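You operate a simulated robot arm through the tools that you are given. There is no shell and no other tool. Be economical: measure what you need, move in short steps, check, and stop when the job is done.

The job below is to be done with a simulated robot arm. You get a single attempt, and the scene is never put back.

JOB
Seat the cap of the valve in the press, then lock the press up.
Fine: valve into the DONE tray, empty plate swung back in, red knob to LOCK.

The check looks at the end state, three seconds after you hand in, the way a careful person would. Anything else that was tipped, shoved, dropped, spilled or broken makes it a failure. Lids that push on must go on centred and level and be pressed home; caps that screw on are set level and turned clockwise until they are tight.

ROBOT AND FRAMES
A 5-joint arm with a two-finger parallel gripper, fixed in place. Base frame: the origin is at the foot of the arm, x ahead of it, y to its left, z up; the work surface is at about z = 6. Readings come in mm, rad, newtons and seconds.
With the tool pointing down near the work surface it reaches from about 260 to 600 mm from the base axis. Its first joint turns from -1.152 to 1.152 rad. The tool tilts only in the upright plane through the base axis and itself; it spins freely about its own axis. Payload 1.57 kg.
The TCP is the grasp point between the finger pads, 30 mm short of the fingertips. In the tool frame z runs along the fingers and y along their closing line. The gripper opens to 80 mm. The fingers are 17 mm wide and 12 mm thick; the gripper's body (40 by 82 mm) begins 80 mm behind the TCP.
Orientation is that of the tool frame in the base frame, as a unit quaternion [w, x, y, z]. With the fingers straight down and closing along the base's y, the tool's x points along the base's -x, its y along +y and its z along -z.

CONTROLS
- The arm moves only by the tool send_rows. Its argument "rows" is a list that holds one entry, the list of rows, each a list of 7 numbers: the shift along the tool's x, y, z in units of 250 mm (1.0 is 250 mm), then the turn, a rotation vector about the tool's x, y, z in units of 60 degrees (1.0 is 60 degrees), then the opening, from 0 (shut) to 1 (fully open). In form: [[[tx, ty, tz, ax, ay, az, hand], ...]]. A call has 1 to 10 rows; each row is the pose to reach, as a shift and turn from the pose commanded when the call began, along the tool's axes at that moment. A call with a number of a shift or a turn outside -1 to 1 is refused whole. A row lasts 0.2 s, in which the tool goes at most 50 mm and 0.15 rad; a call with a longer step from one row to the next is refused whole, and so is a gripper value outside its range. Where a pose cannot be reached the arm comes as near as it can. A force on the tool above 40 N (or 10 N above the force at the start of the call, whichever is more), or a blocked arm, ends the call early, and 0.2 s more pass. The fingers move at their own pace (about 153 mm/s each) and stop on an object; they squeeze with about 41 N. The grip force told is the motor's: it shows also when the fingers shut on nothing. Time passes only in rows, and 0.2 s behind the last, so rows that repeat a pose let the fingers close. It gives the time, the measured TCP pose, the force on the tool (base axes), the opening and the grip force at its end, in the units of the frame above (readings bear some noise), and new pictures: "views" is both (left out), scene, wrist or none.
- Cameras (640 x 400 px; columns grow to the right, rows downward): "scene" is fixed at [47.1, 398.5, 538]; the picture's right is [-0.77, -0.63, 0.00], its down [-0.34, 0.41, -0.85] and it looks along [0.53, -0.66, -0.53] (base axes); focal length 300 px, centre (320, 200). "wrist" rides on the gripper at [72, -7, -122] in the tool frame; the picture's right is [0.09, 1.00, 0.00], its down [-0.84, 0.08, -0.54] and it looks along [-0.54, 0.05, 0.84] (tool axes); focal length 238 px, centre (320, 200).
- measure_at(camera, pixels): for up to 12 pixels [column, row] of the newest picture of that camera ("zoom" is the newest enlarged one), the place [x, y, z] in the base frame of the surface seen there, good to about 3 mm, but the place of the scene camera against the robot may be out by one fixed shift of up to 18 mm in any direction. It takes no simulated time.
- enlarge(camera, box): a new picture of the part [left, top, right, bottom] of that camera's present view, enlarged. It takes no simulated time.
- sign_off(): hands the job in; it is judged then, once.

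Work in short steps. Measure before you move; look again where a grasp or a placing could have gone wrong, and mend it. You have 80 turns and 170 pictures in all, those below and enlarged ones among them. Open the gripper and draw the arm clear of the work before you hand the job in, unless the task says otherwise; then end with one line.

The tools are called after ">>>" by a JSON object that holds its "method" and its "body". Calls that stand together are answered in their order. send_rows: Moves the arm, as the interface text tells. Its arguments: {"type":"object","properties":{"rows":{"type":"array","items":{"type":"array","items":{"type":"array","items":{"type":"number"}}}},"views":{"type":"string","enum":["both","scene","wrist","none"]}},"required":["rows"]} The other tools are called the same way: measure_at (camera, pixels) gives the place of the surface under pixels of a picture; enlarge (camera, box) takes an enlarged picture of a part of a camera's view; sign_off () hands the job in.

At the start:

```text
time_s: 0.0
ee_pos: [339.2, -187.5, 386.7]
tcp_rot: [0.0, 0.0, 1.0, 0.0]
wrist_force: [1.0, 0.4, -0.2]
grip_width: 80.1
gripper_force: 0.1
```

scene: 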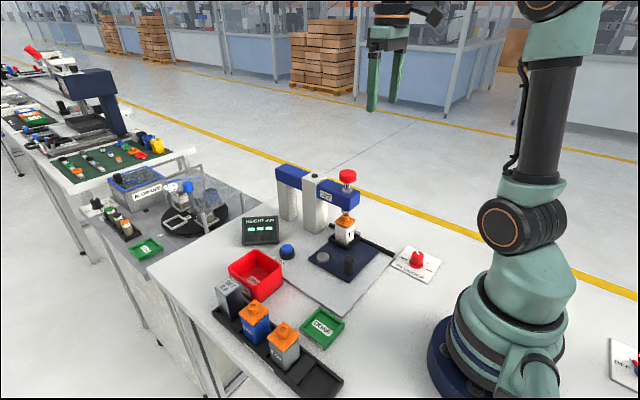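
wrist: 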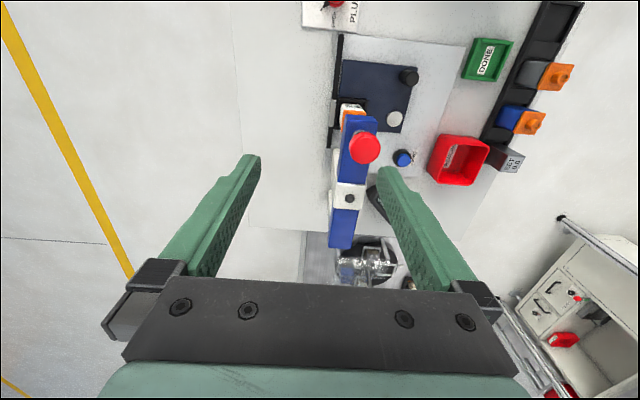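

The press stands near (335,220) in the scene view, with the valve under the ram. I enlarge to read the labels and parts before moving.

>>> {"method": "enlarge", "body": {"camera": "scene", "box": [220, 150, 460, 300]}}

>>> {"method": "enlarge", "body": {"camera": "scene", "box": [200, 250, 360, 400]}}

>>> {"method": "enlarge", "body": {"camera": "wrist", "box": [300, 0, 600, 260]}}

>>> {"method": "enlarge", "body": {"camera": "scene", "box": [560, 310, 640, 400]}}

```text
2.67 times, centred on (340, 225) of scene
```

zoom: 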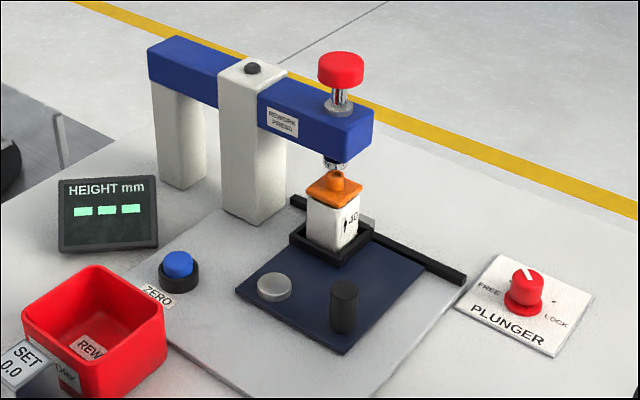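

```text
2.67 times, centred on (280, 325) of scene
```

zoom: 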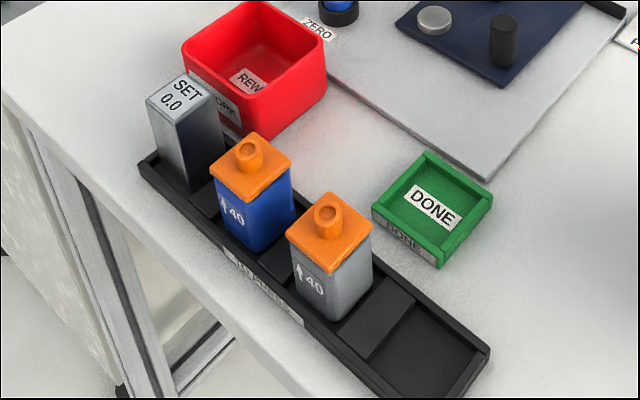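

```text
1.54 times, centred on (450, 130) of wrist
```

zoom: 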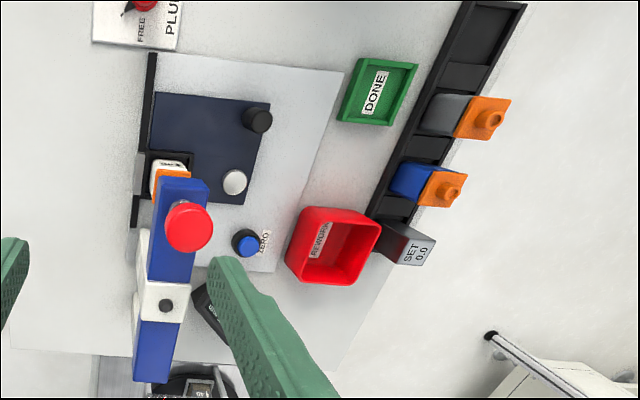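

```text
4.44 times, centred on (600, 355) of scene
```

zoom: 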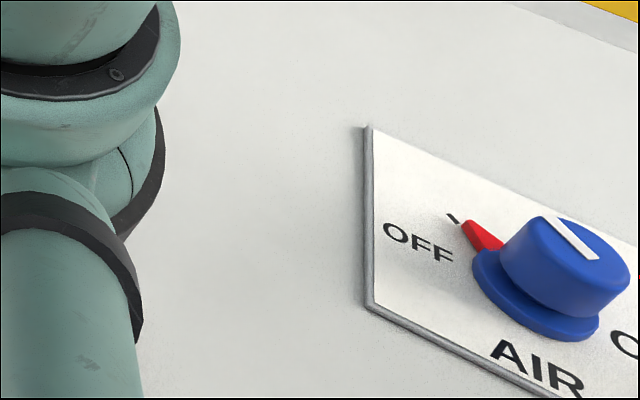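

Now I measure the key points in the scene: ram knob, cap, plate corners, peg, pivot, tray, selector, air panel.

>>> {"method": "measure_at", "body": {"camera": "scene", "pixels": [[347, 173], [345, 222], [323, 257], [350, 261], [349, 272], [322, 322], [416, 253], [288, 246], [338, 280], [638, 362], [341, 189], [254, 275]]}}

>>> {"method": "measure_at", "body": {"camera": "wrist", "pixels": [[365, 145], [354, 105], [395, 119], [410, 74], [486, 60], [334, 3], [402, 157], [345, 65], [413, 70], [386, 132], [347, 198], [375, 120]]}}

```text
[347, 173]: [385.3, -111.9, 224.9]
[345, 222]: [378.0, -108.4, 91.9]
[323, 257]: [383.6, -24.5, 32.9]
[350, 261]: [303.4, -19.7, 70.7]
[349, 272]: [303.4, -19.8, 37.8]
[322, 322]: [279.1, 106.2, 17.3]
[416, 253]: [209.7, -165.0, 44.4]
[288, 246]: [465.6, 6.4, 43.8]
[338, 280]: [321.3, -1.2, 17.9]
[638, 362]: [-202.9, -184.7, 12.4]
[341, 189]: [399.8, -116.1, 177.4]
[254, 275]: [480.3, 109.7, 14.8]
```

```text
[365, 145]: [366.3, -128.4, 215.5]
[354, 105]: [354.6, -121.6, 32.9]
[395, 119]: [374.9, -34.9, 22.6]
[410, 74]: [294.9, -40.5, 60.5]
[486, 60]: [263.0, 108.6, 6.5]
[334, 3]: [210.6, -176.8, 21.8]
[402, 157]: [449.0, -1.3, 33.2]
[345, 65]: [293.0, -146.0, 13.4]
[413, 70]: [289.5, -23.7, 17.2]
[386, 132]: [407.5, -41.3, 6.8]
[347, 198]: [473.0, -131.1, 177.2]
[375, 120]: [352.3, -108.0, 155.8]
```

The scene camera is off by about (+9,+10,+10) mm against the wrist readings. I shift over to y≈-127 and lower a bit to view ram knob and valve more closely.

>>> {"method": "send_rows", "body": {"rows": [[[0.0, 0.12, 0.0, 0, 0, 0, 1], [0.04, 0.24, 0.1, 0, 0, 0, 1], [0.08, 0.24, 0.2, 0, 0, 0, 1], [0.08, 0.24, 0.2, 0, 0, 0, 1]]]}}

```text
time_s: 1.0
ee_pos: [318.0, -126.7, 335.0]
tcp_rot: [0.0, 0.0, 1.0, 0.0]
wrist_force: [0.3, -0.8, -0.2]
grip_width: 79.9
gripper_force: 0.1
```

scene: 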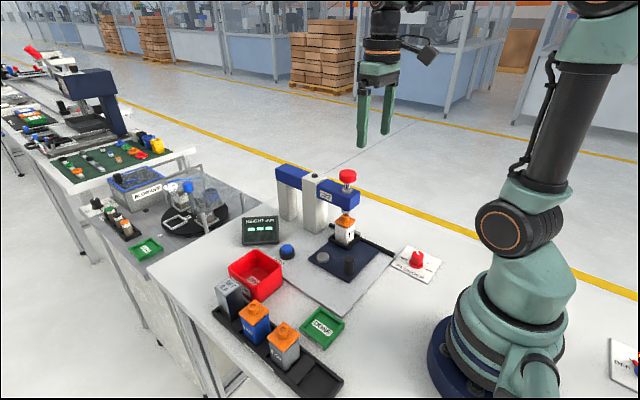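
wrist: 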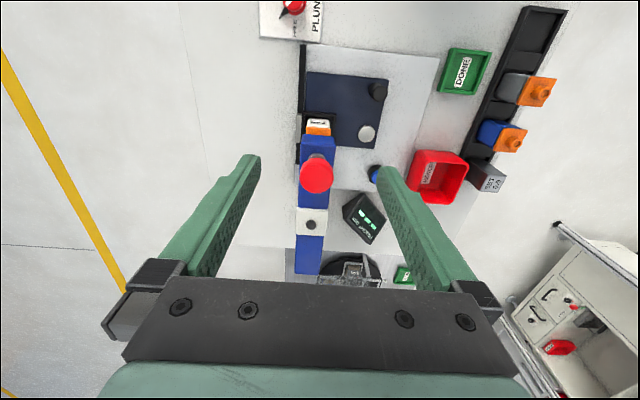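

The knob top is at (316,176) in the wrist view, the cap at about (318,128). I measure and zoom.

>>> {"method": "measure_at", "body": {"camera": "wrist", "pixels": [[316, 178], [303, 178], [330, 178], [316, 190], [318, 128], [317, 121], [367, 134], [377, 90], [292, 6], [464, 72], [313, 222], [302, 80]]}}

>>> {"method": "enlarge", "body": {"camera": "wrist", "box": [250, 0, 410, 100]}}

>>> {"method": "enlarge", "body": {"camera": "wrist", "box": [260, 100, 420, 200]}}

```text
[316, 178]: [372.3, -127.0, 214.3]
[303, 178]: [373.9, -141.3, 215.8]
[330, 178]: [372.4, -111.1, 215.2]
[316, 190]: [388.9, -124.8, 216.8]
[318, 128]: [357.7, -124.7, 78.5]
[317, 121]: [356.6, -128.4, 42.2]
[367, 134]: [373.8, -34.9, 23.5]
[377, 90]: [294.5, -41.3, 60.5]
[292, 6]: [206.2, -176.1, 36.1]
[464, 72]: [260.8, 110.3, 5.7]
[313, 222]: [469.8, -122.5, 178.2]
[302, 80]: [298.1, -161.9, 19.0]
```

```text
4.00 times, centred on (330, 50) of wrist
```

zoom: 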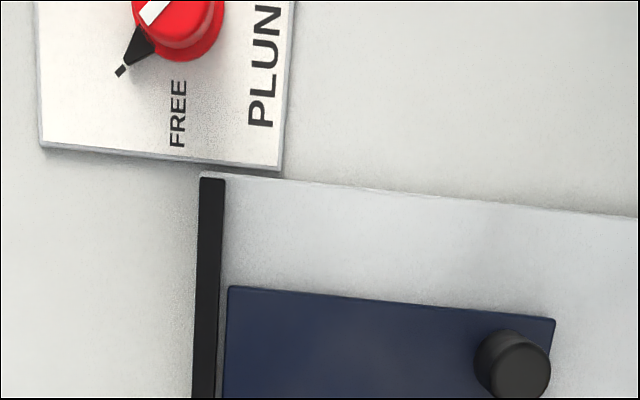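

```text
4.00 times, centred on (340, 150) of wrist
```

zoom: 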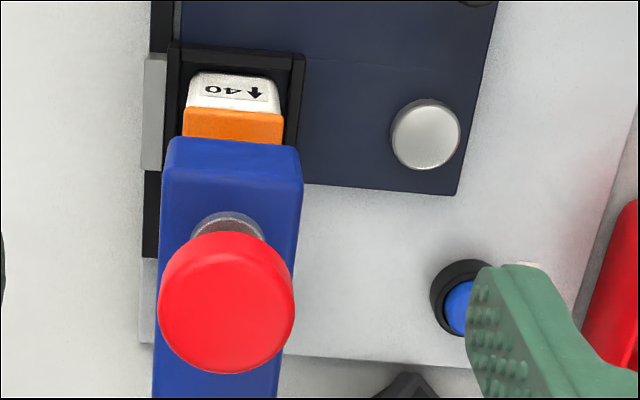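

The knob top's centre is about (373,-126,215). I close the fingers and go to just above it, tips about 8 mm clear.

>>> {"method": "send_rows", "body": {"rows": [[[-0.11, 0.0, 0.0, 0, 0, 0, 0], [-0.215, 0.004, 0.08, 0, 0, 0, 0], [-0.215, 0.004, 0.2, 0, 0, 0, 0], [-0.215, 0.004, 0.33, 0, 0, 0, 0], [-0.215, 0.004, 0.33, 0, 0, 0, 0]]]}}

```text
time_s: 2.2
ee_pos: [373.9, -127.6, 253.4]
tcp_rot: [0.0, 0.0, 1.0, 0.0]
wrist_force: [0.1, 0.2, -0.1]
grip_width: 0.1
gripper_force: 21.3
```

scene: 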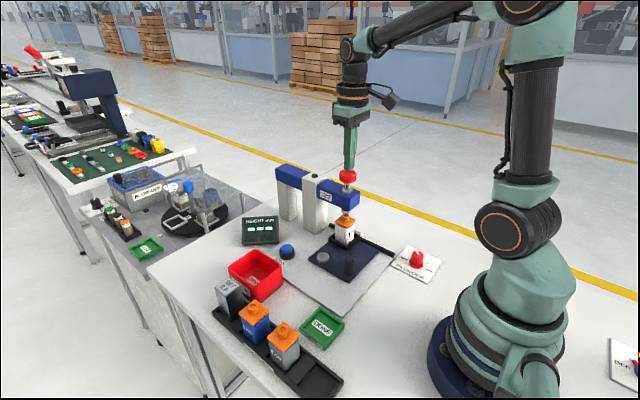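
wrist: 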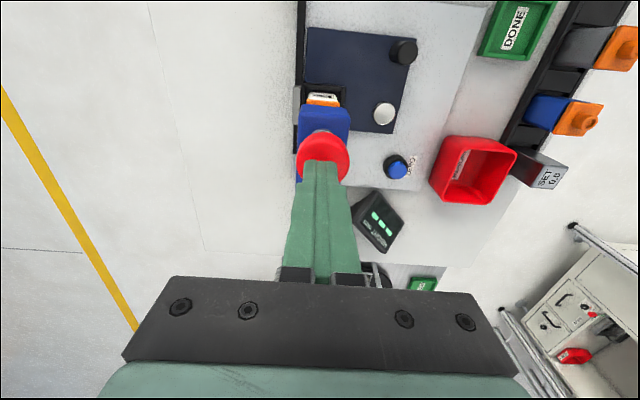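

The fingertips hover over the knob. I press down in small steps (3 mm each) and watch force.

>>> {"method": "send_rows", "body": {"rows": [[[0.0, 0.004, 0.02, 0, 0, 0, 0], [0, 0.004, 0.032, 0, 0, 0, 0], [0, 0.004, 0.044, 0, 0, 0, 0], [0, 0.004, 0.056, 0, 0, 0, 0], [0, 0.004, 0.068, 0, 0, 0, 0], [0, 0.004, 0.08, 0, 0, 0, 0], [0, 0.004, 0.092, 0, 0, 0, 0]]]}}

>>> {"method": "enlarge", "body": {"camera": "scene", "box": [300, 150, 400, 260]}}

```text
time_s: 3.8
ee_pos: [372.6, -124.9, 230.9]
tcp_rot: [0.001, -0.001, 1.0, 0.0]
wrist_force: [-0.2, 6.9, 14.5]
grip_width: 0.0
gripper_force: 21.2
```

scene: 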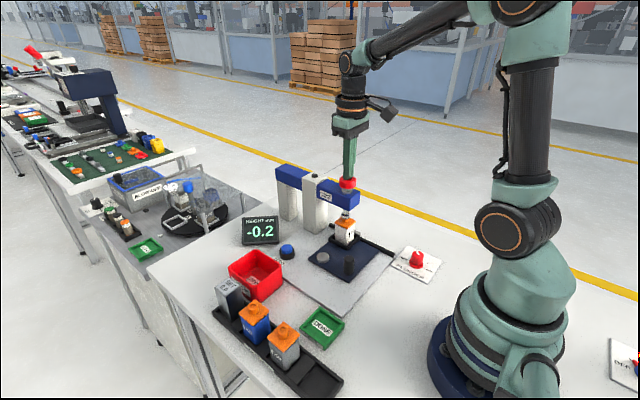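
wrist: 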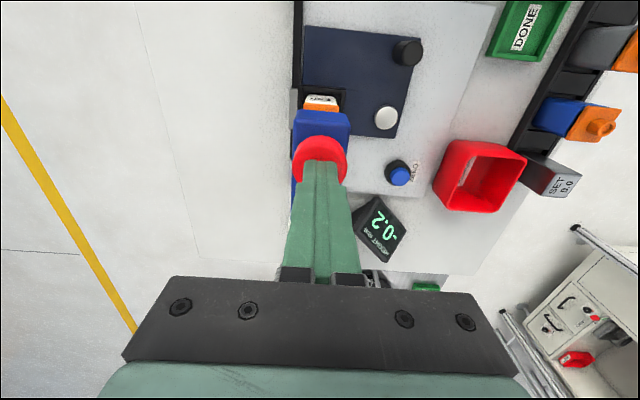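

```text
3.64 times, centred on (350, 205) of scene
```

zoom: 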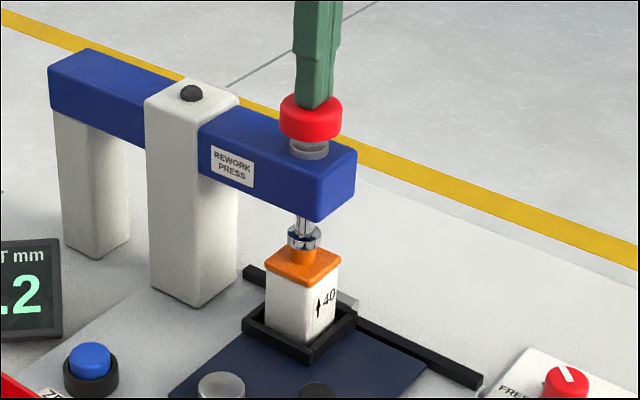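

The ram reaches the cap (gauge −0.2, 14 N). I press further to drive the cap home.

>>> {"method": "send_rows", "body": {"rows": [[[0, 0, 0.008, 0, 0, 0, 0], [0, 0, 0.016, 0, 0, 0, 0], [0, 0, 0.024, 0, 0, 0, 0], [0, 0, 0.032, 0, 0, 0, 0], [0, 0, 0.04, 0, 0, 0, 0]]]}}

>>> {"method": "enlarge", "body": {"camera": "scene", "box": [300, 150, 400, 260]}}

```text
time_s: 4.3
ee_pos: [373.0, -125.0, 230.0]
tcp_rot: [0.003, -0.001, 1.0, -0.001]
wrist_force: [-2.8, 1.8, 7.6]
grip_width: 0.0
gripper_force: 21.2
stopped in row 2: the force on the tool passed its limit (the readings are from after the stop); the commanded pose is now the measured one
```

scene: 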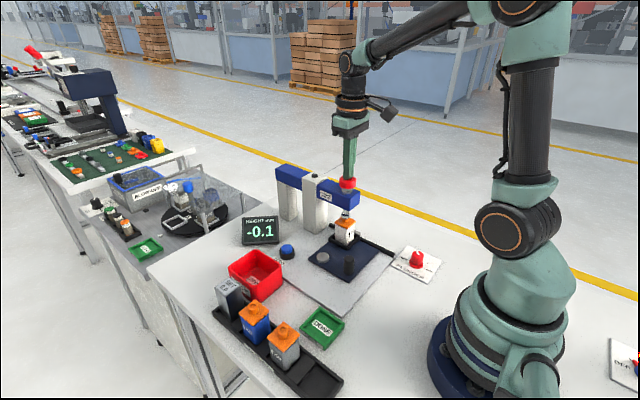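
wrist: 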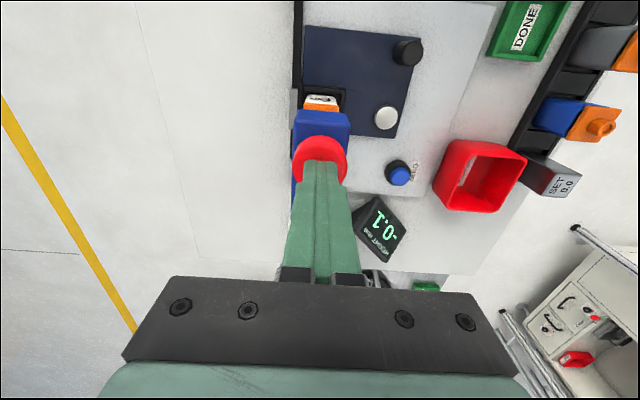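

```text
3.64 times, centred on (350, 205) of scene
```

zoom: 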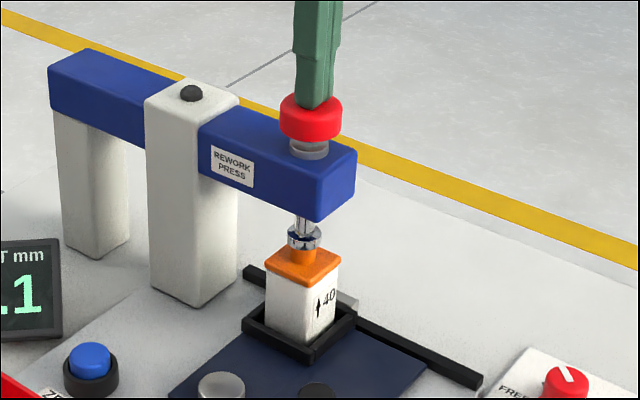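

The limit tripped at hard contact, with the gauge near −0.1. I press again with 0.75 mm steps to see whether the ram still travels.

>>> {"method": "send_rows", "body": {"rows": [[[0, 0, 0.003, 0, 0, 0, 0], [0, 0, 0.006, 0, 0, 0, 0], [0, 0, 0.009, 0, 0, 0, 0], [0, 0, 0.011, 0, 0, 0, 0]]], "views": "scene"}}

>>> {"method": "enlarge", "body": {"camera": "scene", "box": [230, 190, 390, 270]}}

```text
time_s: 5.2
ee_pos: [373.4, -125.5, 231.2]
tcp_rot: [0.003, 0.0, 1.0, -0.001]
wrist_force: [-3.1, 1.8, 7.8]
grip_width: 0.2
gripper_force: 21.2
stopped in row 4: the force on the tool passed its limit (the readings are from after the stop); the commanded pose is now the measured one
```

scene: 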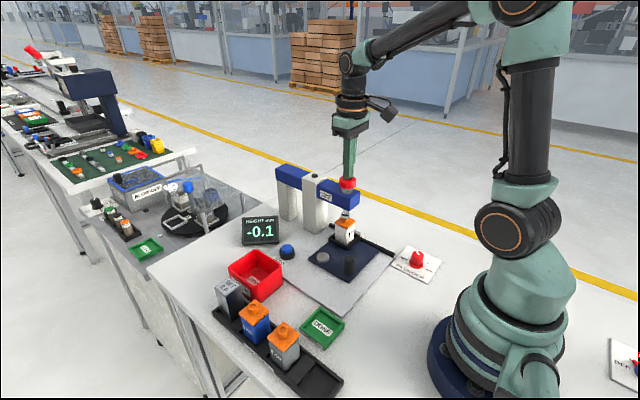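

```text
4.00 times, centred on (310, 230) of scene
```

zoom: 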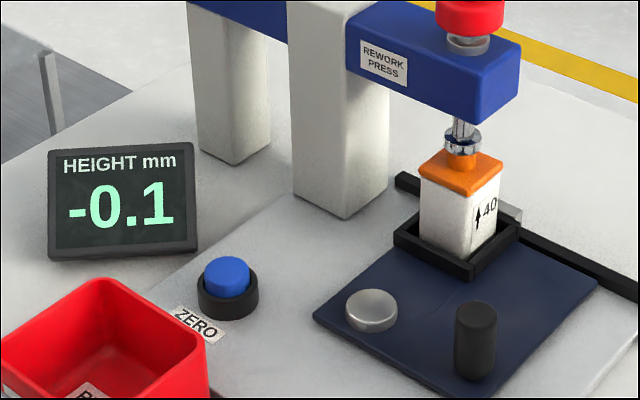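

I repeat the same zoom as before pressing to compare cap height against the body.

>>> {"method": "enlarge", "body": {"camera": "scene", "box": [220, 150, 460, 300]}}

>>> {"method": "enlarge", "body": {"camera": "scene", "box": [325, 205, 373, 235]}}

```text
2.67 times, centred on (340, 225) of scene
```

zoom: 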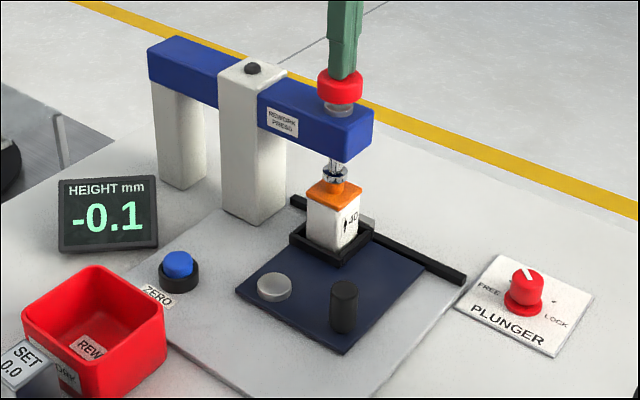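

```text
13.33 times, centred on (349, 220) of scene
```

zoom: 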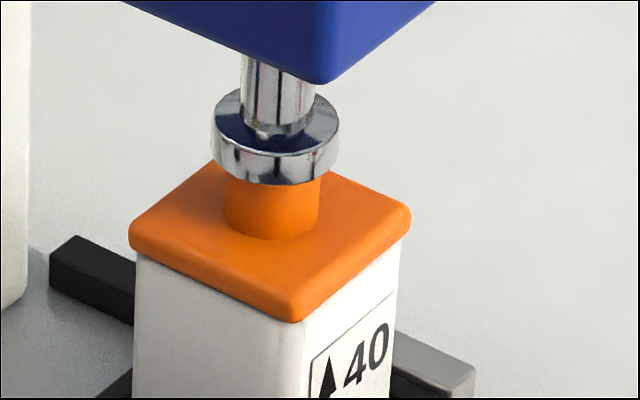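

The cap sits lower and flush on the body, level, gauge −0.1. One firmer stacked push confirms it is home.

>>> {"method": "send_rows", "body": {"rows": [[[0, 0, 0.004, 0, 0, 0, 0], [0, 0, 0.007, 0, 0, 0, 0], [0, 0, 0.009, 0, 0, 0, 0], [0, 0, 0.009, 0, 0, 0, 0]]], "views": "none"}}

>>> {"method": "send_rows", "body": {"rows": [[[0, 0, 0.002, 0, 0, 0, 0], [0, 0, 0.004, 0, 0, 0, 0], [0, 0, 0.006, 0, 0, 0, 0], [0, 0, 0.008, 0, 0, 0, 0]]], "views": "scene"}}

```text
time_s: 5.9
ee_pos: [373.3, -125.2, 231.5]
tcp_rot: [0.003, -0.001, 1.0, -0.001]
wrist_force: [-4.0, 2.1, 6.8]
grip_width: 0.2
gripper_force: 20.8
stopped in row 3: the force on the tool passed its limit (the readings are from after the stop); the commanded pose is now the measured one
```

```text
time_s: 6.8
ee_pos: [374.1, -125.0, 231.4]
tcp_rot: [0.004, -0.001, 1.0, -0.001]
wrist_force: [-2.5, 1.7, 6.7]
grip_width: 0.0
gripper_force: 21.3
stopped in row 4: the force on the tool passed its limit (the readings are from after the stop); the commanded pose is now the measured one
```

scene: 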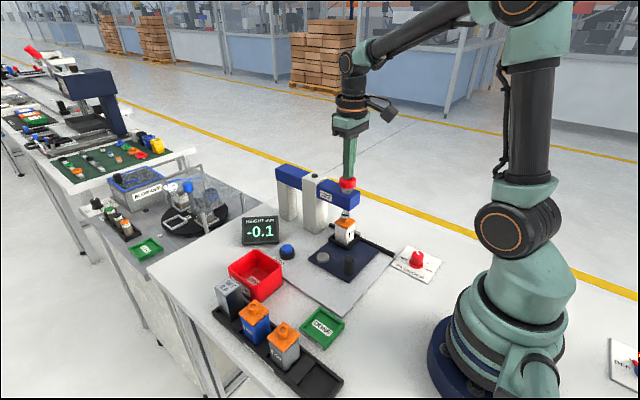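

No further travel, so the cap is home. I lift off to see whether the ram springs back, and move toward the plate for a closer look.

>>> {"method": "send_rows", "body": {"rows": [[[0, 0, -0.12, 0, 0, 0, 0], [0, 0, -0.2, 0, 0, 0, 0], [0.18, 0.05, -0.2, 0, 0, 0, 0.3], [0.36, 0.18, -0.2, 0, 0, 0, 0.6], [0.4, 0.24, -0.1, 0, 0, 0, 0.9], [0.4, 0.24, 0, 0, 0, 0, 1], [0.4, 0.24, 0, 0, 0, 0, 1]]]}}

>>> {"method": "enlarge", "body": {"camera": "scene", "box": [220, 150, 460, 300]}}

```text
refused: row 4 steps farther than a row can; nothing moved
```

```text
2.67 times, centred on (340, 225) of scene
```

zoom: 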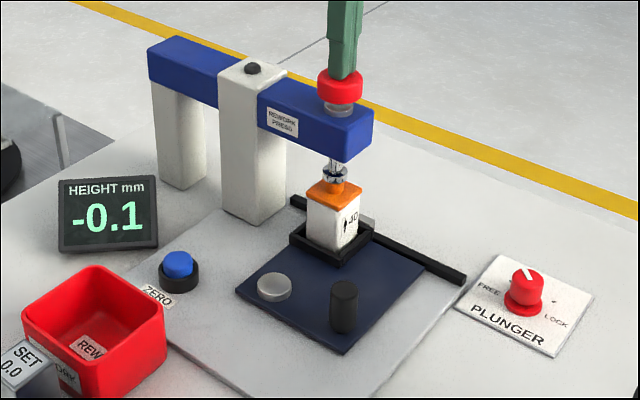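

Refused for a too-long step; I resend with smaller ones.

>>> {"method": "send_rows", "body": {"rows": [[[0, 0, -0.1, 0, 0, 0, 0], [0, 0, -0.2, 0, 0, 0, 0], [0.15, 0.05, -0.2, 0, 0, 0, 0.3], [0.3, 0.15, -0.2, 0, 0, 0, 0.6], [0.4, 0.24, -0.1, 0, 0, 0, 0.9], [0.4, 0.24, 0, 0, 0, 0, 1], [0.4, 0.24, 0, 0, 0, 0, 1]]]}}

>>> {"method": "enlarge", "body": {"camera": "scene", "box": [220, 150, 460, 300]}}

```text
time_s: 8.4
ee_pos: [274.0, -64.7, 229.7]
tcp_rot: [0.004, -0.001, 1.0, -0.001]
wrist_force: [-0.6, -0.1, 0.1]
grip_width: 80.1
gripper_force: 0.0
```

scene: 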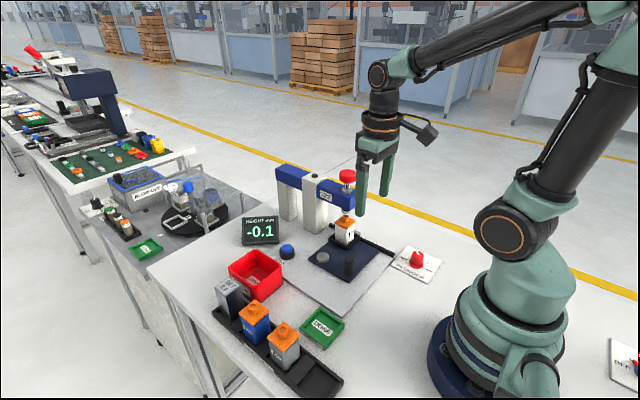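
wrist: 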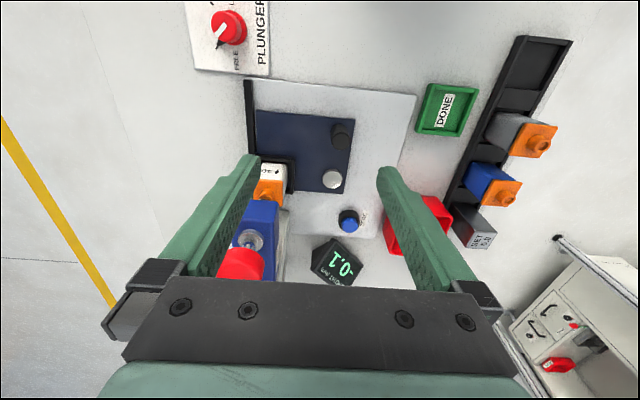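

```text
2.67 times, centred on (340, 225) of scene
```

zoom: 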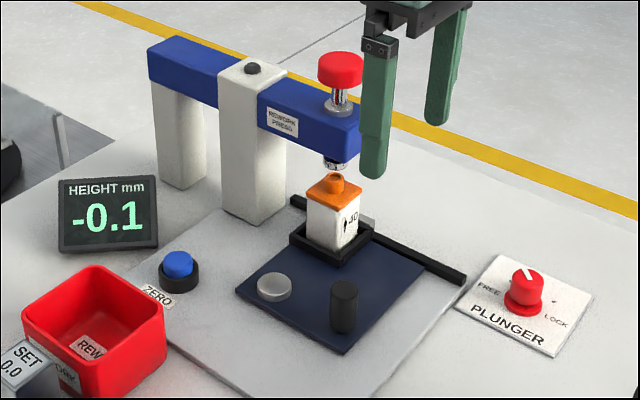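

The ram sprang back up and the cap stays down. Now I measure peg (342,134), pivot (332,180), cap and pocket in the wrist view.

>>> {"method": "measure_at", "body": {"camera": "wrist", "pixels": [[343, 129], [351, 129], [335, 129], [332, 180], [270, 188], [266, 170], [290, 175], [290, 130], [443, 108], [459, 113], [425, 105], [230, 20]]}}

>>> {"method": "enlarge", "body": {"camera": "wrist", "box": [230, 90, 390, 190]}}

```text
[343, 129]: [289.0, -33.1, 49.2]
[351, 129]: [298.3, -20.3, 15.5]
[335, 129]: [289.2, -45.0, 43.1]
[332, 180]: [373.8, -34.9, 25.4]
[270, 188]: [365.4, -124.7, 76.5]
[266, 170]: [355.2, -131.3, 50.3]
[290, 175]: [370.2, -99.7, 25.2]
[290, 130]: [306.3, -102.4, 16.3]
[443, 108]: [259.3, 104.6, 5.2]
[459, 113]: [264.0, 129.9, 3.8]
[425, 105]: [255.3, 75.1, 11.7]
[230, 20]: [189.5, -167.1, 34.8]
```

```text
4.00 times, centred on (310, 140) of wrist
```

zoom: 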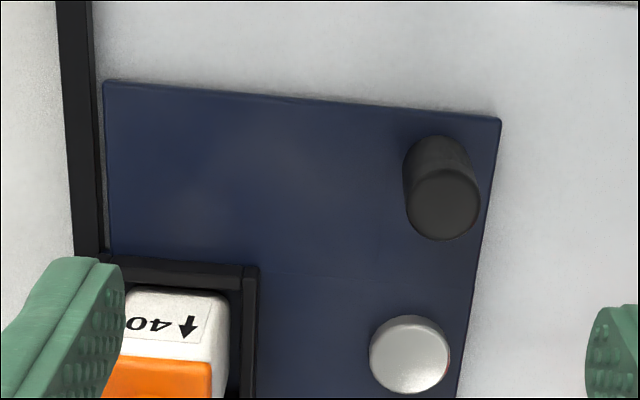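

The peg's top centre is at wrist (341,141); I measure that and neighbouring points.

>>> {"method": "measure_at", "body": {"camera": "wrist", "pixels": [[341, 141], [336, 141], [347, 141], [341, 136], [341, 147], [332, 178]]}}

```text
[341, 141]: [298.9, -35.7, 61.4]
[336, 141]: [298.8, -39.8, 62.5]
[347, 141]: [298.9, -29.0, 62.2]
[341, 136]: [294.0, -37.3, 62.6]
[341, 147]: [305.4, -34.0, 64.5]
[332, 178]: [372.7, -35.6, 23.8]
```

Peg centre is (298.5,−35.5), top z≈61, pivot (374,−35.5), so the radius is 75 mm. I go down over the peg with the fingers half open.

>>> {"method": "send_rows", "body": {"rows": [[[-0.05, 0.06, 0.1, 0, 0, 0, 0.6], [-0.098, 0.117, 0.22, 0, 0, 0, 0.6], [-0.098, 0.117, 0.38, 0, 0, 0, 0.6], [-0.098, 0.117, 0.54, 0, 0, 0, 0.6], [-0.098, 0.117, 0.64, 0, 0, 0, 0.6], [-0.098, 0.117, 0.715, 0, 0, 0, 0.6], [-0.098, 0.117, 0.715, 0, 0, 0, 0.6]]]}}

```text
time_s: 10.1
ee_pos: [299.1, -36.6, 50.2]
tcp_rot: [0.004, -0.001, 1.0, -0.001]
wrist_force: [0.5, -0.6, 0.6]
grip_width: 47.6
gripper_force: 0.1
```

scene: 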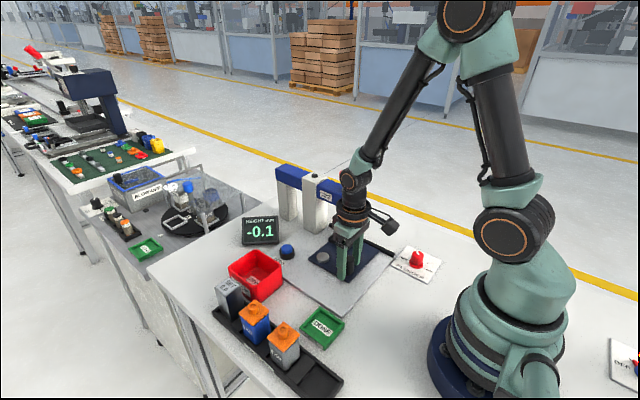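
wrist: 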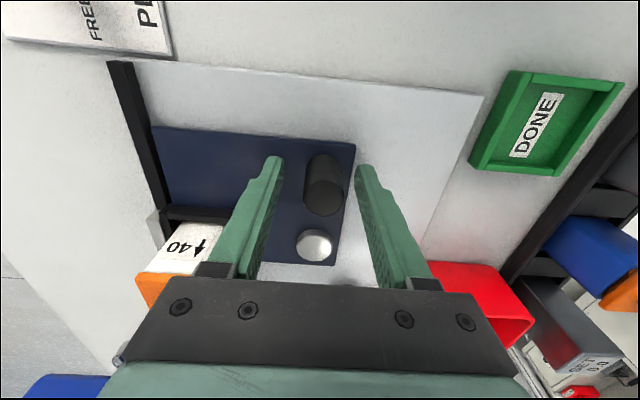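

The peg (323,185) lies between the fingers. I close on it to learn its diameter.

>>> {"method": "send_rows", "body": {"rows": [[[0, 0, 0, 0, 0, 0, 0.2], [0, 0, 0, 0, 0, 0, 0], [0, 0, 0, 0, 0, 0, 0]]], "views": "none"}}

```text
time_s: 10.7
ee_pos: [300.2, -35.6, 50.8]
tcp_rot: [0.004, -0.003, 1.0, 0.0]
wrist_force: [0.5, 5.8, 0.0]
grip_width: 23.7
gripper_force: 36.1
stopped in row 3: the force on the tool passed its limit (the readings are from after the stop); the commanded pose is now the measured one
```

The peg is about 24 mm thick. I ease to a loose cage (27 mm) and swing the plate 45° clockwise along the arc about the pivot.

>>> {"method": "send_rows", "body": {"rows": [[[0, 0, 0, 0, 0, 0, 0.34], [0, 0, 0, 0, 0, 0, 0.34], [-0.0026, 0.0392, 0, 0, 0, 0.125, 0.34], [-0.0102, 0.0777, 0, 0, 0, 0.25, 0.34], [-0.0229, 0.1149, 0, 0, 0, 0.375, 0.34], [-0.0402, 0.15, 0, 0, 0, 0.5, 0.34], [-0.062, 0.1826, 0, 0, 0, 0.625, 0.34], [-0.0879, 0.2121, 0, 0, 0, 0.75, 0.34]]]}}

```text
time_s: 12.5
ee_pos: [322.2, 17.2, 50.0]
tcp_rot: [0.003, 0.38, 0.925, 0.001]
wrist_force: [0.2, -0.6, 0.7]
grip_width: 27.2
gripper_force: 0.0
```

scene: 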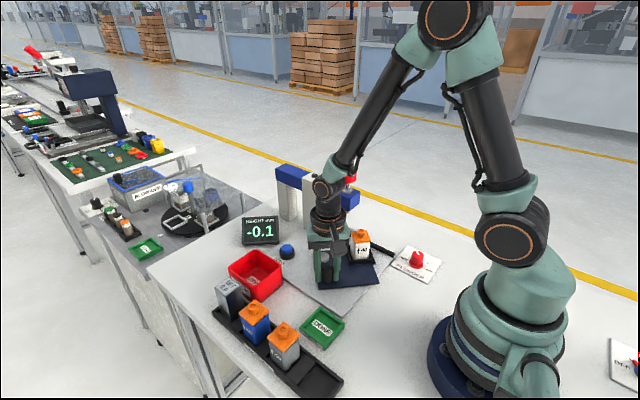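
wrist: 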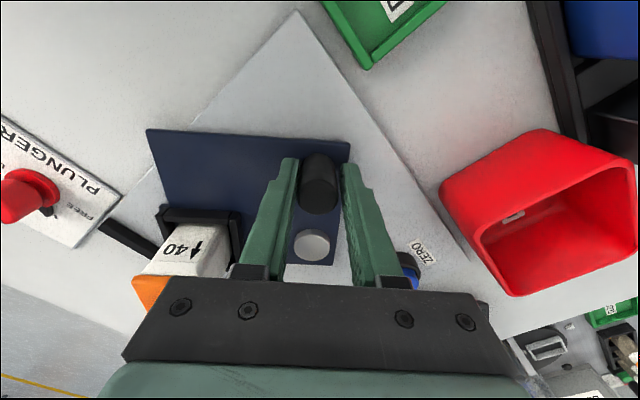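

The plate has swung 45° with almost no force. I continue the same arc for another 40° or so.

>>> {"method": "send_rows", "body": {"rows": [[[-0.0026, 0.0392, 0, 0, 0, 0.125, 0.34], [-0.0102, 0.0777, 0, 0, 0, 0.25, 0.34], [-0.0229, 0.1149, 0, 0, 0, 0.375, 0.34], [-0.0402, 0.15, 0, 0, 0, 0.5, 0.34], [-0.062, 0.1826, 0, 0, 0, 0.625, 0.34]]]}}

```text
time_s: 13.7
ee_pos: [366.9, 38.8, 51.7]
tcp_rot: [0.002, 0.658, 0.753, 0.003]
wrist_force: [-0.3, -0.2, 0.2]
grip_width: 27.1
gripper_force: 0.0
```

scene: 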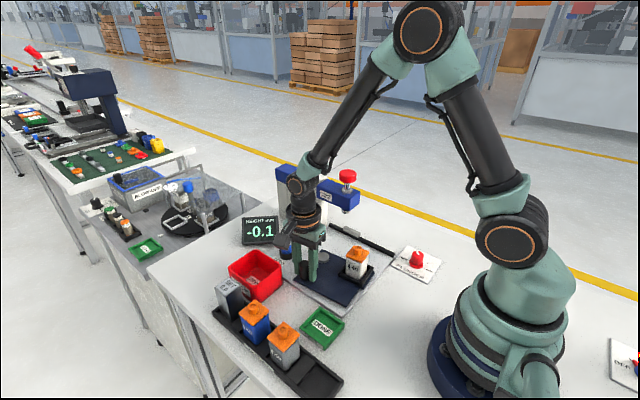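
wrist: 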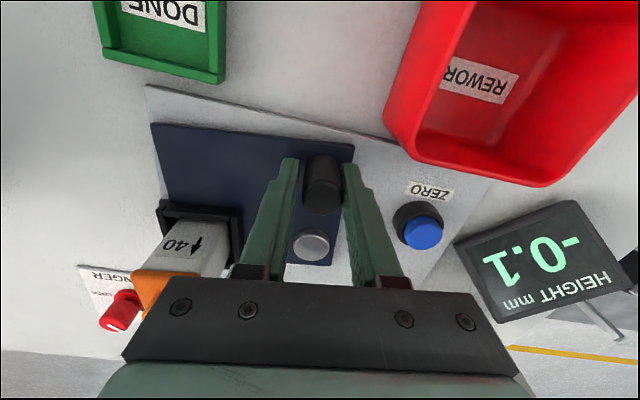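

The valve stands well clear at about (285,−39). I open slightly, lift straight up off the peg, and begin turning back.

>>> {"method": "send_rows", "body": {"rows": [[[0, 0, 0, 0, 0, 0, 0.55], [0, 0, -0.08, 0, 0, 0, 0.55], [0, 0, -0.26, 0, 0, 0, 0.55], [0, 0, -0.44, 0, 0, -0.125, 0.55], [0, 0, -0.62, 0, 0, -0.25, 0.55], [0, 0, -0.68, 0, 0, -0.375, 0.8], [0, 0, -0.68, 0, 0, -0.5, 1], [0, 0, -0.68, 0, 0, -0.625, 1], [0, 0, -0.68, 0, 0, -0.75, 1]]], "views": "none"}}

```text
time_s: 15.7
ee_pos: [364.0, 40.4, 222.9]
tcp_rot: [0.004, 0.317, 0.948, 0.002]
wrist_force: [-0.7, 0.1, -1.0]
grip_width: 80.1
gripper_force: 0.1
```

Continuing the turn and moving over the valve at about (270,−39) for a look.

>>> {"method": "send_rows", "body": {"rows": [[[0.018, -0.08, 0, 0, 0, -0.125, 1], [0.037, -0.16, 0, 0, 0, -0.25, 1], [0.055, -0.24, 0, 0, 0, -0.375, 1], [0.073, -0.32, 0, 0, 0, -0.5, 1], [0.092, -0.4, 0, 0, 0, -0.625, 1], [0.11, -0.479, 0, 0, 0, -0.75, 1], [0.11, -0.479, 0, 0, 0, -0.75, 1]]]}}

>>> {"method": "enlarge", "body": {"camera": "wrist", "box": [230, 70, 470, 220]}}

>>> {"method": "enlarge", "body": {"camera": "scene", "box": [270, 230, 430, 350]}}

```text
time_s: 17.3
ee_pos: [268.8, -40.6, 220.4]
tcp_rot: [0.004, -0.07, 0.998, 0.0]
wrist_force: [0.4, 1.1, -0.4]
grip_width: 79.8
gripper_force: 0.0
```

scene: 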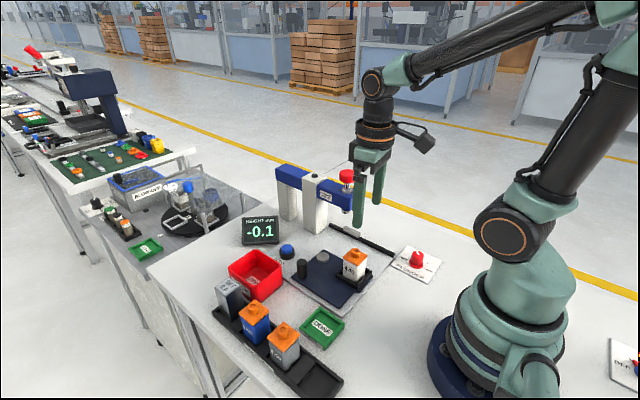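
wrist: 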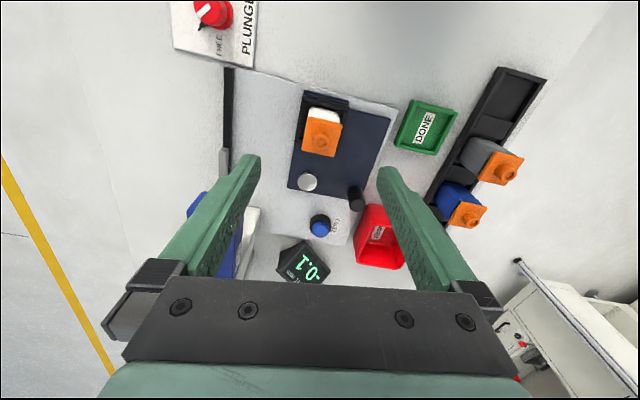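

```text
2.67 times, centred on (350, 145) of wrist
```

zoom: 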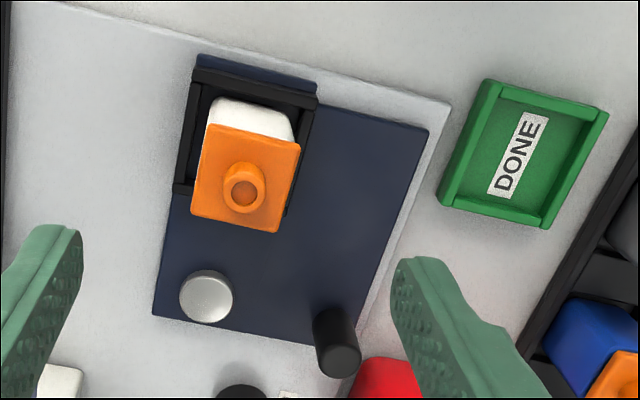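

```text
3.33 times, centred on (350, 290) of scene
```

zoom: 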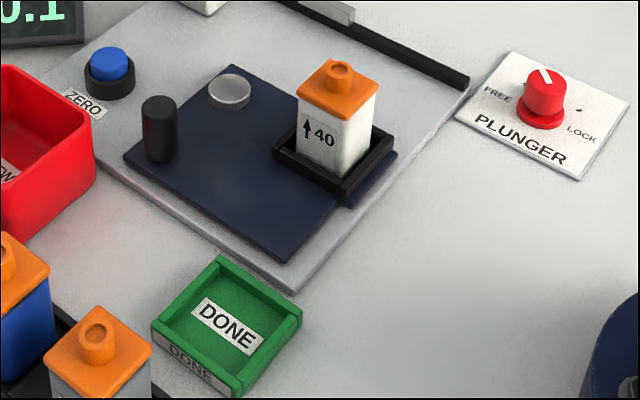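

I measure the cap's corners and port, pocket walls, and the DONE tray in the zoomed scene and wrist pictures.

>>> {"method": "enlarge", "body": {"camera": "wrist", "box": [280, 70, 400, 145]}}

>>> {"method": "measure_at", "body": {"camera": "wrist", "pixels": [[310, 118], [341, 124], [334, 155], [303, 149], [321, 142], [319, 115], [302, 125], [341, 100], [408, 120], [450, 116], [424, 127], [432, 104]]}}

```text
5.33 times, centred on (340, 108) of wrist
```

zoom: 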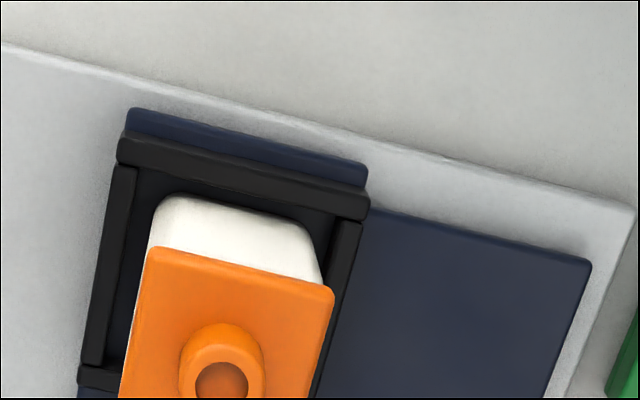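

```text
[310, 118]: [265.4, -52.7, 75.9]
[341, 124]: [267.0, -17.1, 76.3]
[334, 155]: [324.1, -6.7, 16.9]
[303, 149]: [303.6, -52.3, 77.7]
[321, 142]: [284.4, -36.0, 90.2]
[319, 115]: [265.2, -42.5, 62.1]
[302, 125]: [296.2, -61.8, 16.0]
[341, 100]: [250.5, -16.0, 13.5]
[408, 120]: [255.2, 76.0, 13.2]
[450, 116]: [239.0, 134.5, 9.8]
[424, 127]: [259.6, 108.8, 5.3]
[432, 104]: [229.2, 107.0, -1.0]
```

The cap is centred at about (285,−36) with top at z≈77, aligned with the base axes. I square the tool (8° clockwise) and descend partway to check the straddle.

>>> {"method": "send_rows", "body": {"rows": [[[-0.033, 0.004, 0, 0, 0, 0.066, 1], [-0.067, 0.009, 0.05, 0, 0, 0.133, 1], [-0.067, 0.009, 0.2, 0, 0, 0.133, 1], [-0.067, 0.009, 0.35, 0, 0, 0.133, 1], [-0.067, 0.009, 0.44, 0, 0, 0.133, 1], [-0.067, 0.009, 0.44, 0, 0, 0.133, 1]]]}}

```text
time_s: 18.7
ee_pos: [288.5, -37.0, 108.6]
tcp_rot: [0.004, 0.001, 1.0, 0.0]
wrist_force: [0.1, 0.3, 0.0]
grip_width: 80.2
gripper_force: 0.0
```

scene: 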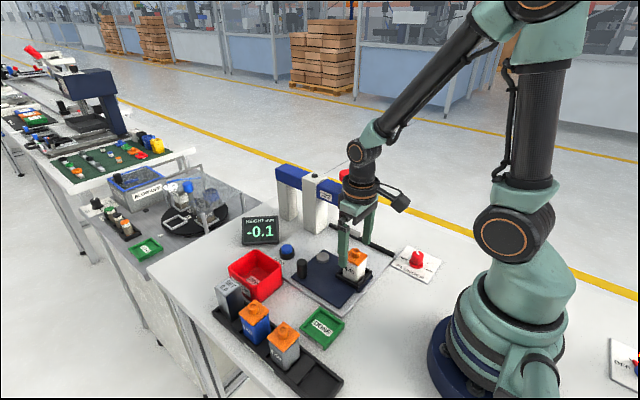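
wrist: 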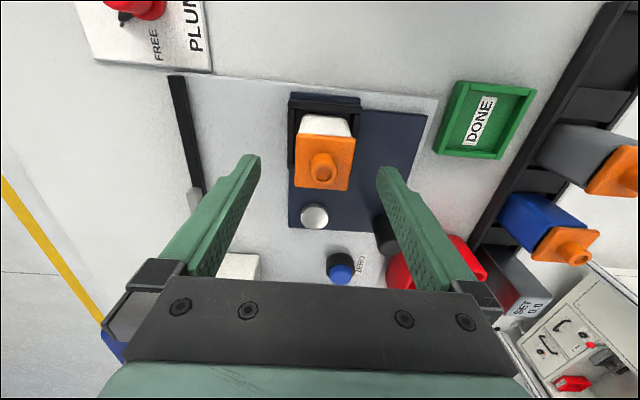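

Aligned. I verify the cap centre and tilt from the nearer view.

>>> {"method": "measure_at", "body": {"camera": "wrist", "pixels": [[302, 140], [352, 144], [345, 186], [294, 182], [324, 160], [325, 122], [290, 130], [357, 120], [323, 98], [450, 118], [503, 124], [485, 88]]}}

>>> {"method": "enlarge", "body": {"camera": "wrist", "box": [270, 80, 390, 200]}}

>>> {"method": "enlarge", "body": {"camera": "wrist", "box": [420, 70, 550, 170]}}

```text
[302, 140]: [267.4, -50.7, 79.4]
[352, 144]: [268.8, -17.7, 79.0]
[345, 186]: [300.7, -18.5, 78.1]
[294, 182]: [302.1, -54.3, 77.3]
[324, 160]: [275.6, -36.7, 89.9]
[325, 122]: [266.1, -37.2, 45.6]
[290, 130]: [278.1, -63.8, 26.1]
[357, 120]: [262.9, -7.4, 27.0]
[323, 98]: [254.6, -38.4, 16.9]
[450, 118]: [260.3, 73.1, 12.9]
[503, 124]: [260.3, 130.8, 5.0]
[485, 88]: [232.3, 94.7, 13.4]
```

```text
3.33 times, centred on (330, 140) of wrist
```

zoom: 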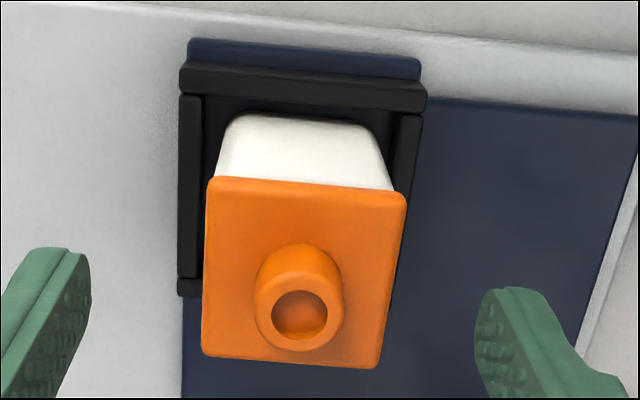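

```text
4.00 times, centred on (485, 120) of wrist
```

zoom: 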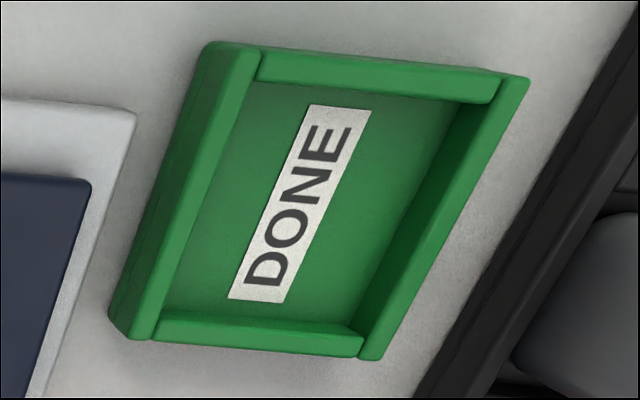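

Cap centre (285,−36), pocket wall tops z≈27. I descend to TCP z≈61 (tips at 31, above the walls) and close.

>>> {"method": "send_rows", "body": {"rows": [[[0.012, 0.004, 0.06, 0, 0, 0, 1], [0.012, 0.004, 0.13, 0, 0, 0, 1], [0.012, 0.004, 0.188, 0, 0, 0, 1], [0.012, 0.004, 0.188, 0, 0, 0, 0.6], [0.012, 0.004, 0.188, 0, 0, 0, 0.4], [0.012, 0.004, 0.188, 0, 0, 0, 0.4]]]}}

```text
time_s: 20.1
ee_pos: [284.9, -36.0, 61.9]
tcp_rot: [0.004, 0.001, 1.0, 0.0]
wrist_force: [0.8, 0.0, 0.3]
grip_width: 39.5
gripper_force: 40.7
```

scene: 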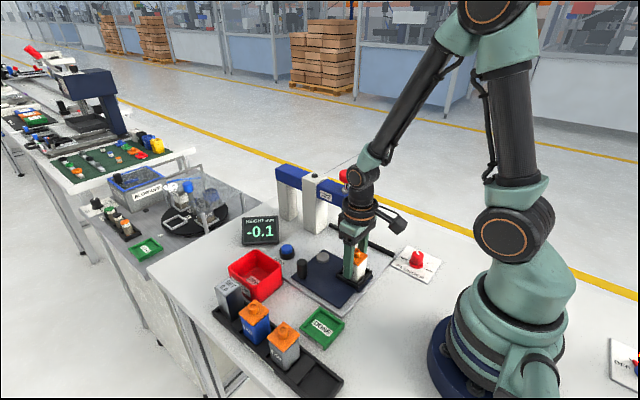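
wrist: 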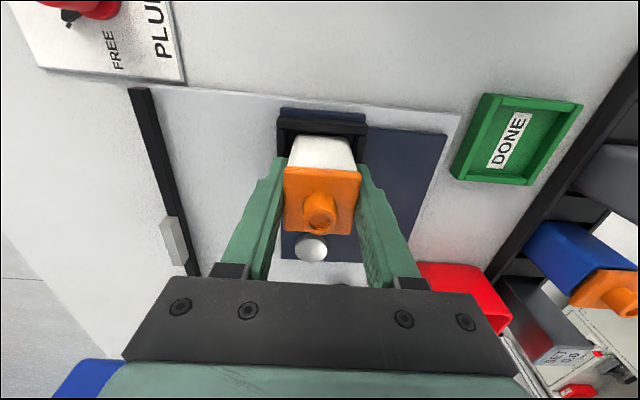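

Gripped at 39.5 mm with 41 N. I close fully and lift 40 mm straight up, then check.

>>> {"method": "measure_at", "body": {"camera": "wrist", "pixels": [[489, 97], [577, 106], [526, 180], [456, 175], [515, 140], [535, 98], [475, 135], [490, 177], [560, 130], [500, 158]]}}

>>> {"method": "send_rows", "body": {"rows": [[[0, 0, 0, 0, 0, 0, 0.2], [0, 0, 0, 0, 0, 0, 0.2], [0, 0, -0.04, 0, 0, 0, 0.2], [0, 0, -0.1, 0, 0, 0, 0.2], [0, 0, -0.18, 0, 0, 0, 0.2], [0, 0, -0.24, 0, 0, 0, 0.2], [0, 0, -0.24, 0, 0, 0, 0.2]]]}}

>>> {"method": "enlarge", "body": {"camera": "scene", "box": [270, 200, 430, 350]}}

```text
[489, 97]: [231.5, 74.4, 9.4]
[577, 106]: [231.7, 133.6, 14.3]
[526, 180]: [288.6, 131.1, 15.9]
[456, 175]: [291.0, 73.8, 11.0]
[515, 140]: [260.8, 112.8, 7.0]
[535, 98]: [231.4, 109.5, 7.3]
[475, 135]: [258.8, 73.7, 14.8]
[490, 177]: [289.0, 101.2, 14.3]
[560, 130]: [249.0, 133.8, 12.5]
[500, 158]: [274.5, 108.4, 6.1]
```

```text
time_s: 21.7
ee_pos: [283.8, -34.5, 122.9]
tcp_rot: [0.004, 0.001, 1.0, 0.0]
wrist_force: [-0.1, -0.4, -1.5]
grip_width: 39.4
gripper_force: 41.1
```

scene: 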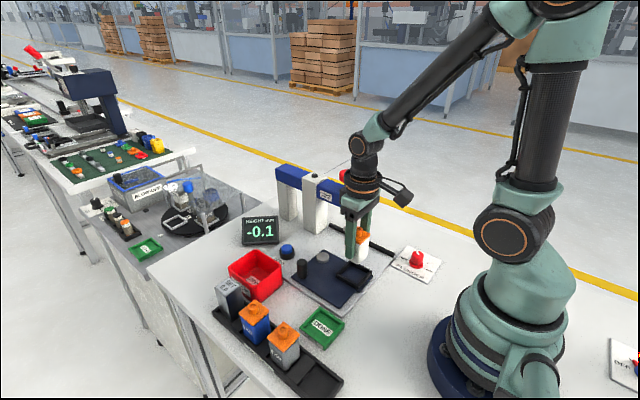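
wrist: 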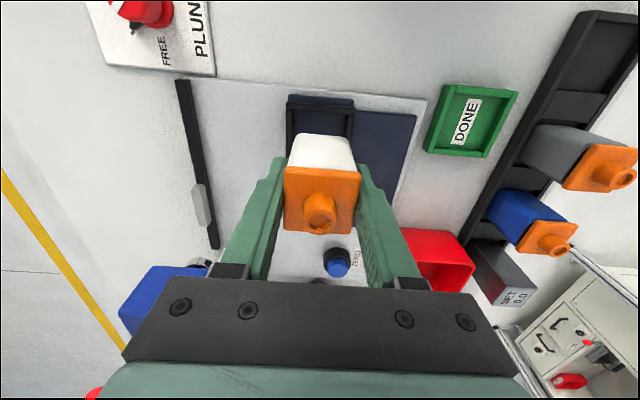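

```text
2.67 times, centred on (350, 275) of scene
```

zoom: 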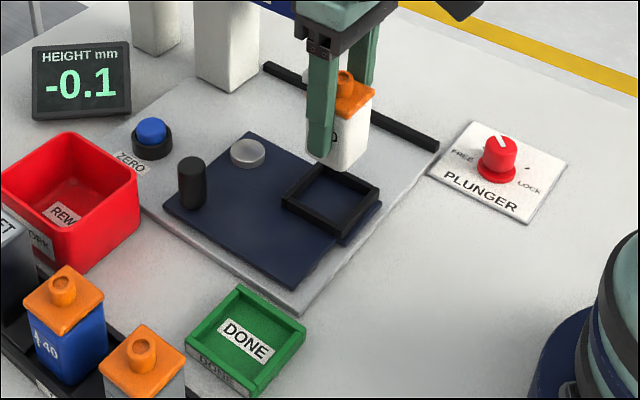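

The valve came out whole and level. The DONE tray spans x 231–290, y 74–133 (walls z≈14), so I carry the valve to above (260.5,103.5).

>>> {"method": "send_rows", "body": {"rows": [[[0.015, 0.09, 0, 0, 0, 0, 0.2], [0.035, 0.21, 0, 0, 0, 0, 0.2], [0.055, 0.33, 0, 0, 0, 0, 0.2], [0.075, 0.45, 0, 0, 0, 0, 0.2], [0.093, 0.552, 0, 0, 0, 0, 0.2], [0.093, 0.552, 0.08, 0, 0, 0, 0.2], [0.093, 0.552, 0.12, 0, 0, 0, 0.2], [0.093, 0.552, 0.12, 0, 0, 0, 0.2]]]}}

>>> {"method": "enlarge", "body": {"camera": "scene", "box": [250, 250, 410, 370]}}

```text
time_s: 23.5
ee_pos: [261.0, 103.9, 93.8]
tcp_rot: [0.003, 0.002, 1.0, 0.001]
wrist_force: [0.7, 1.1, -2.0]
grip_width: 39.7
gripper_force: 40.7
```

scene: 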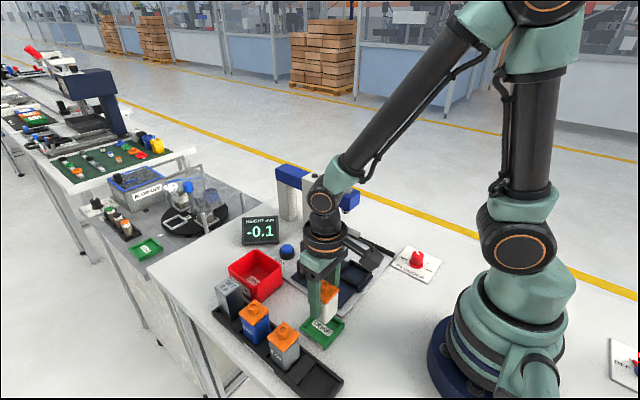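
wrist: 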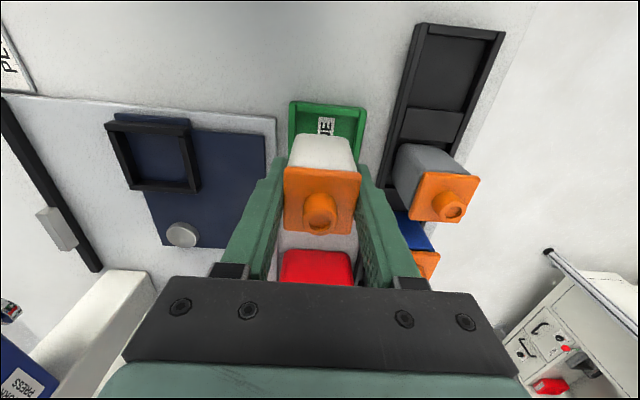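

```text
3.33 times, centred on (330, 310) of scene
```

zoom: 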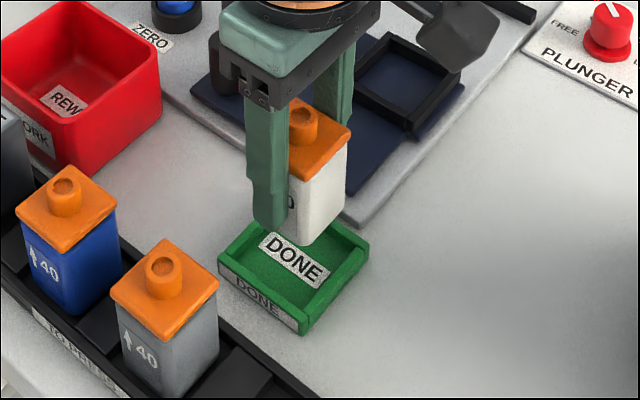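

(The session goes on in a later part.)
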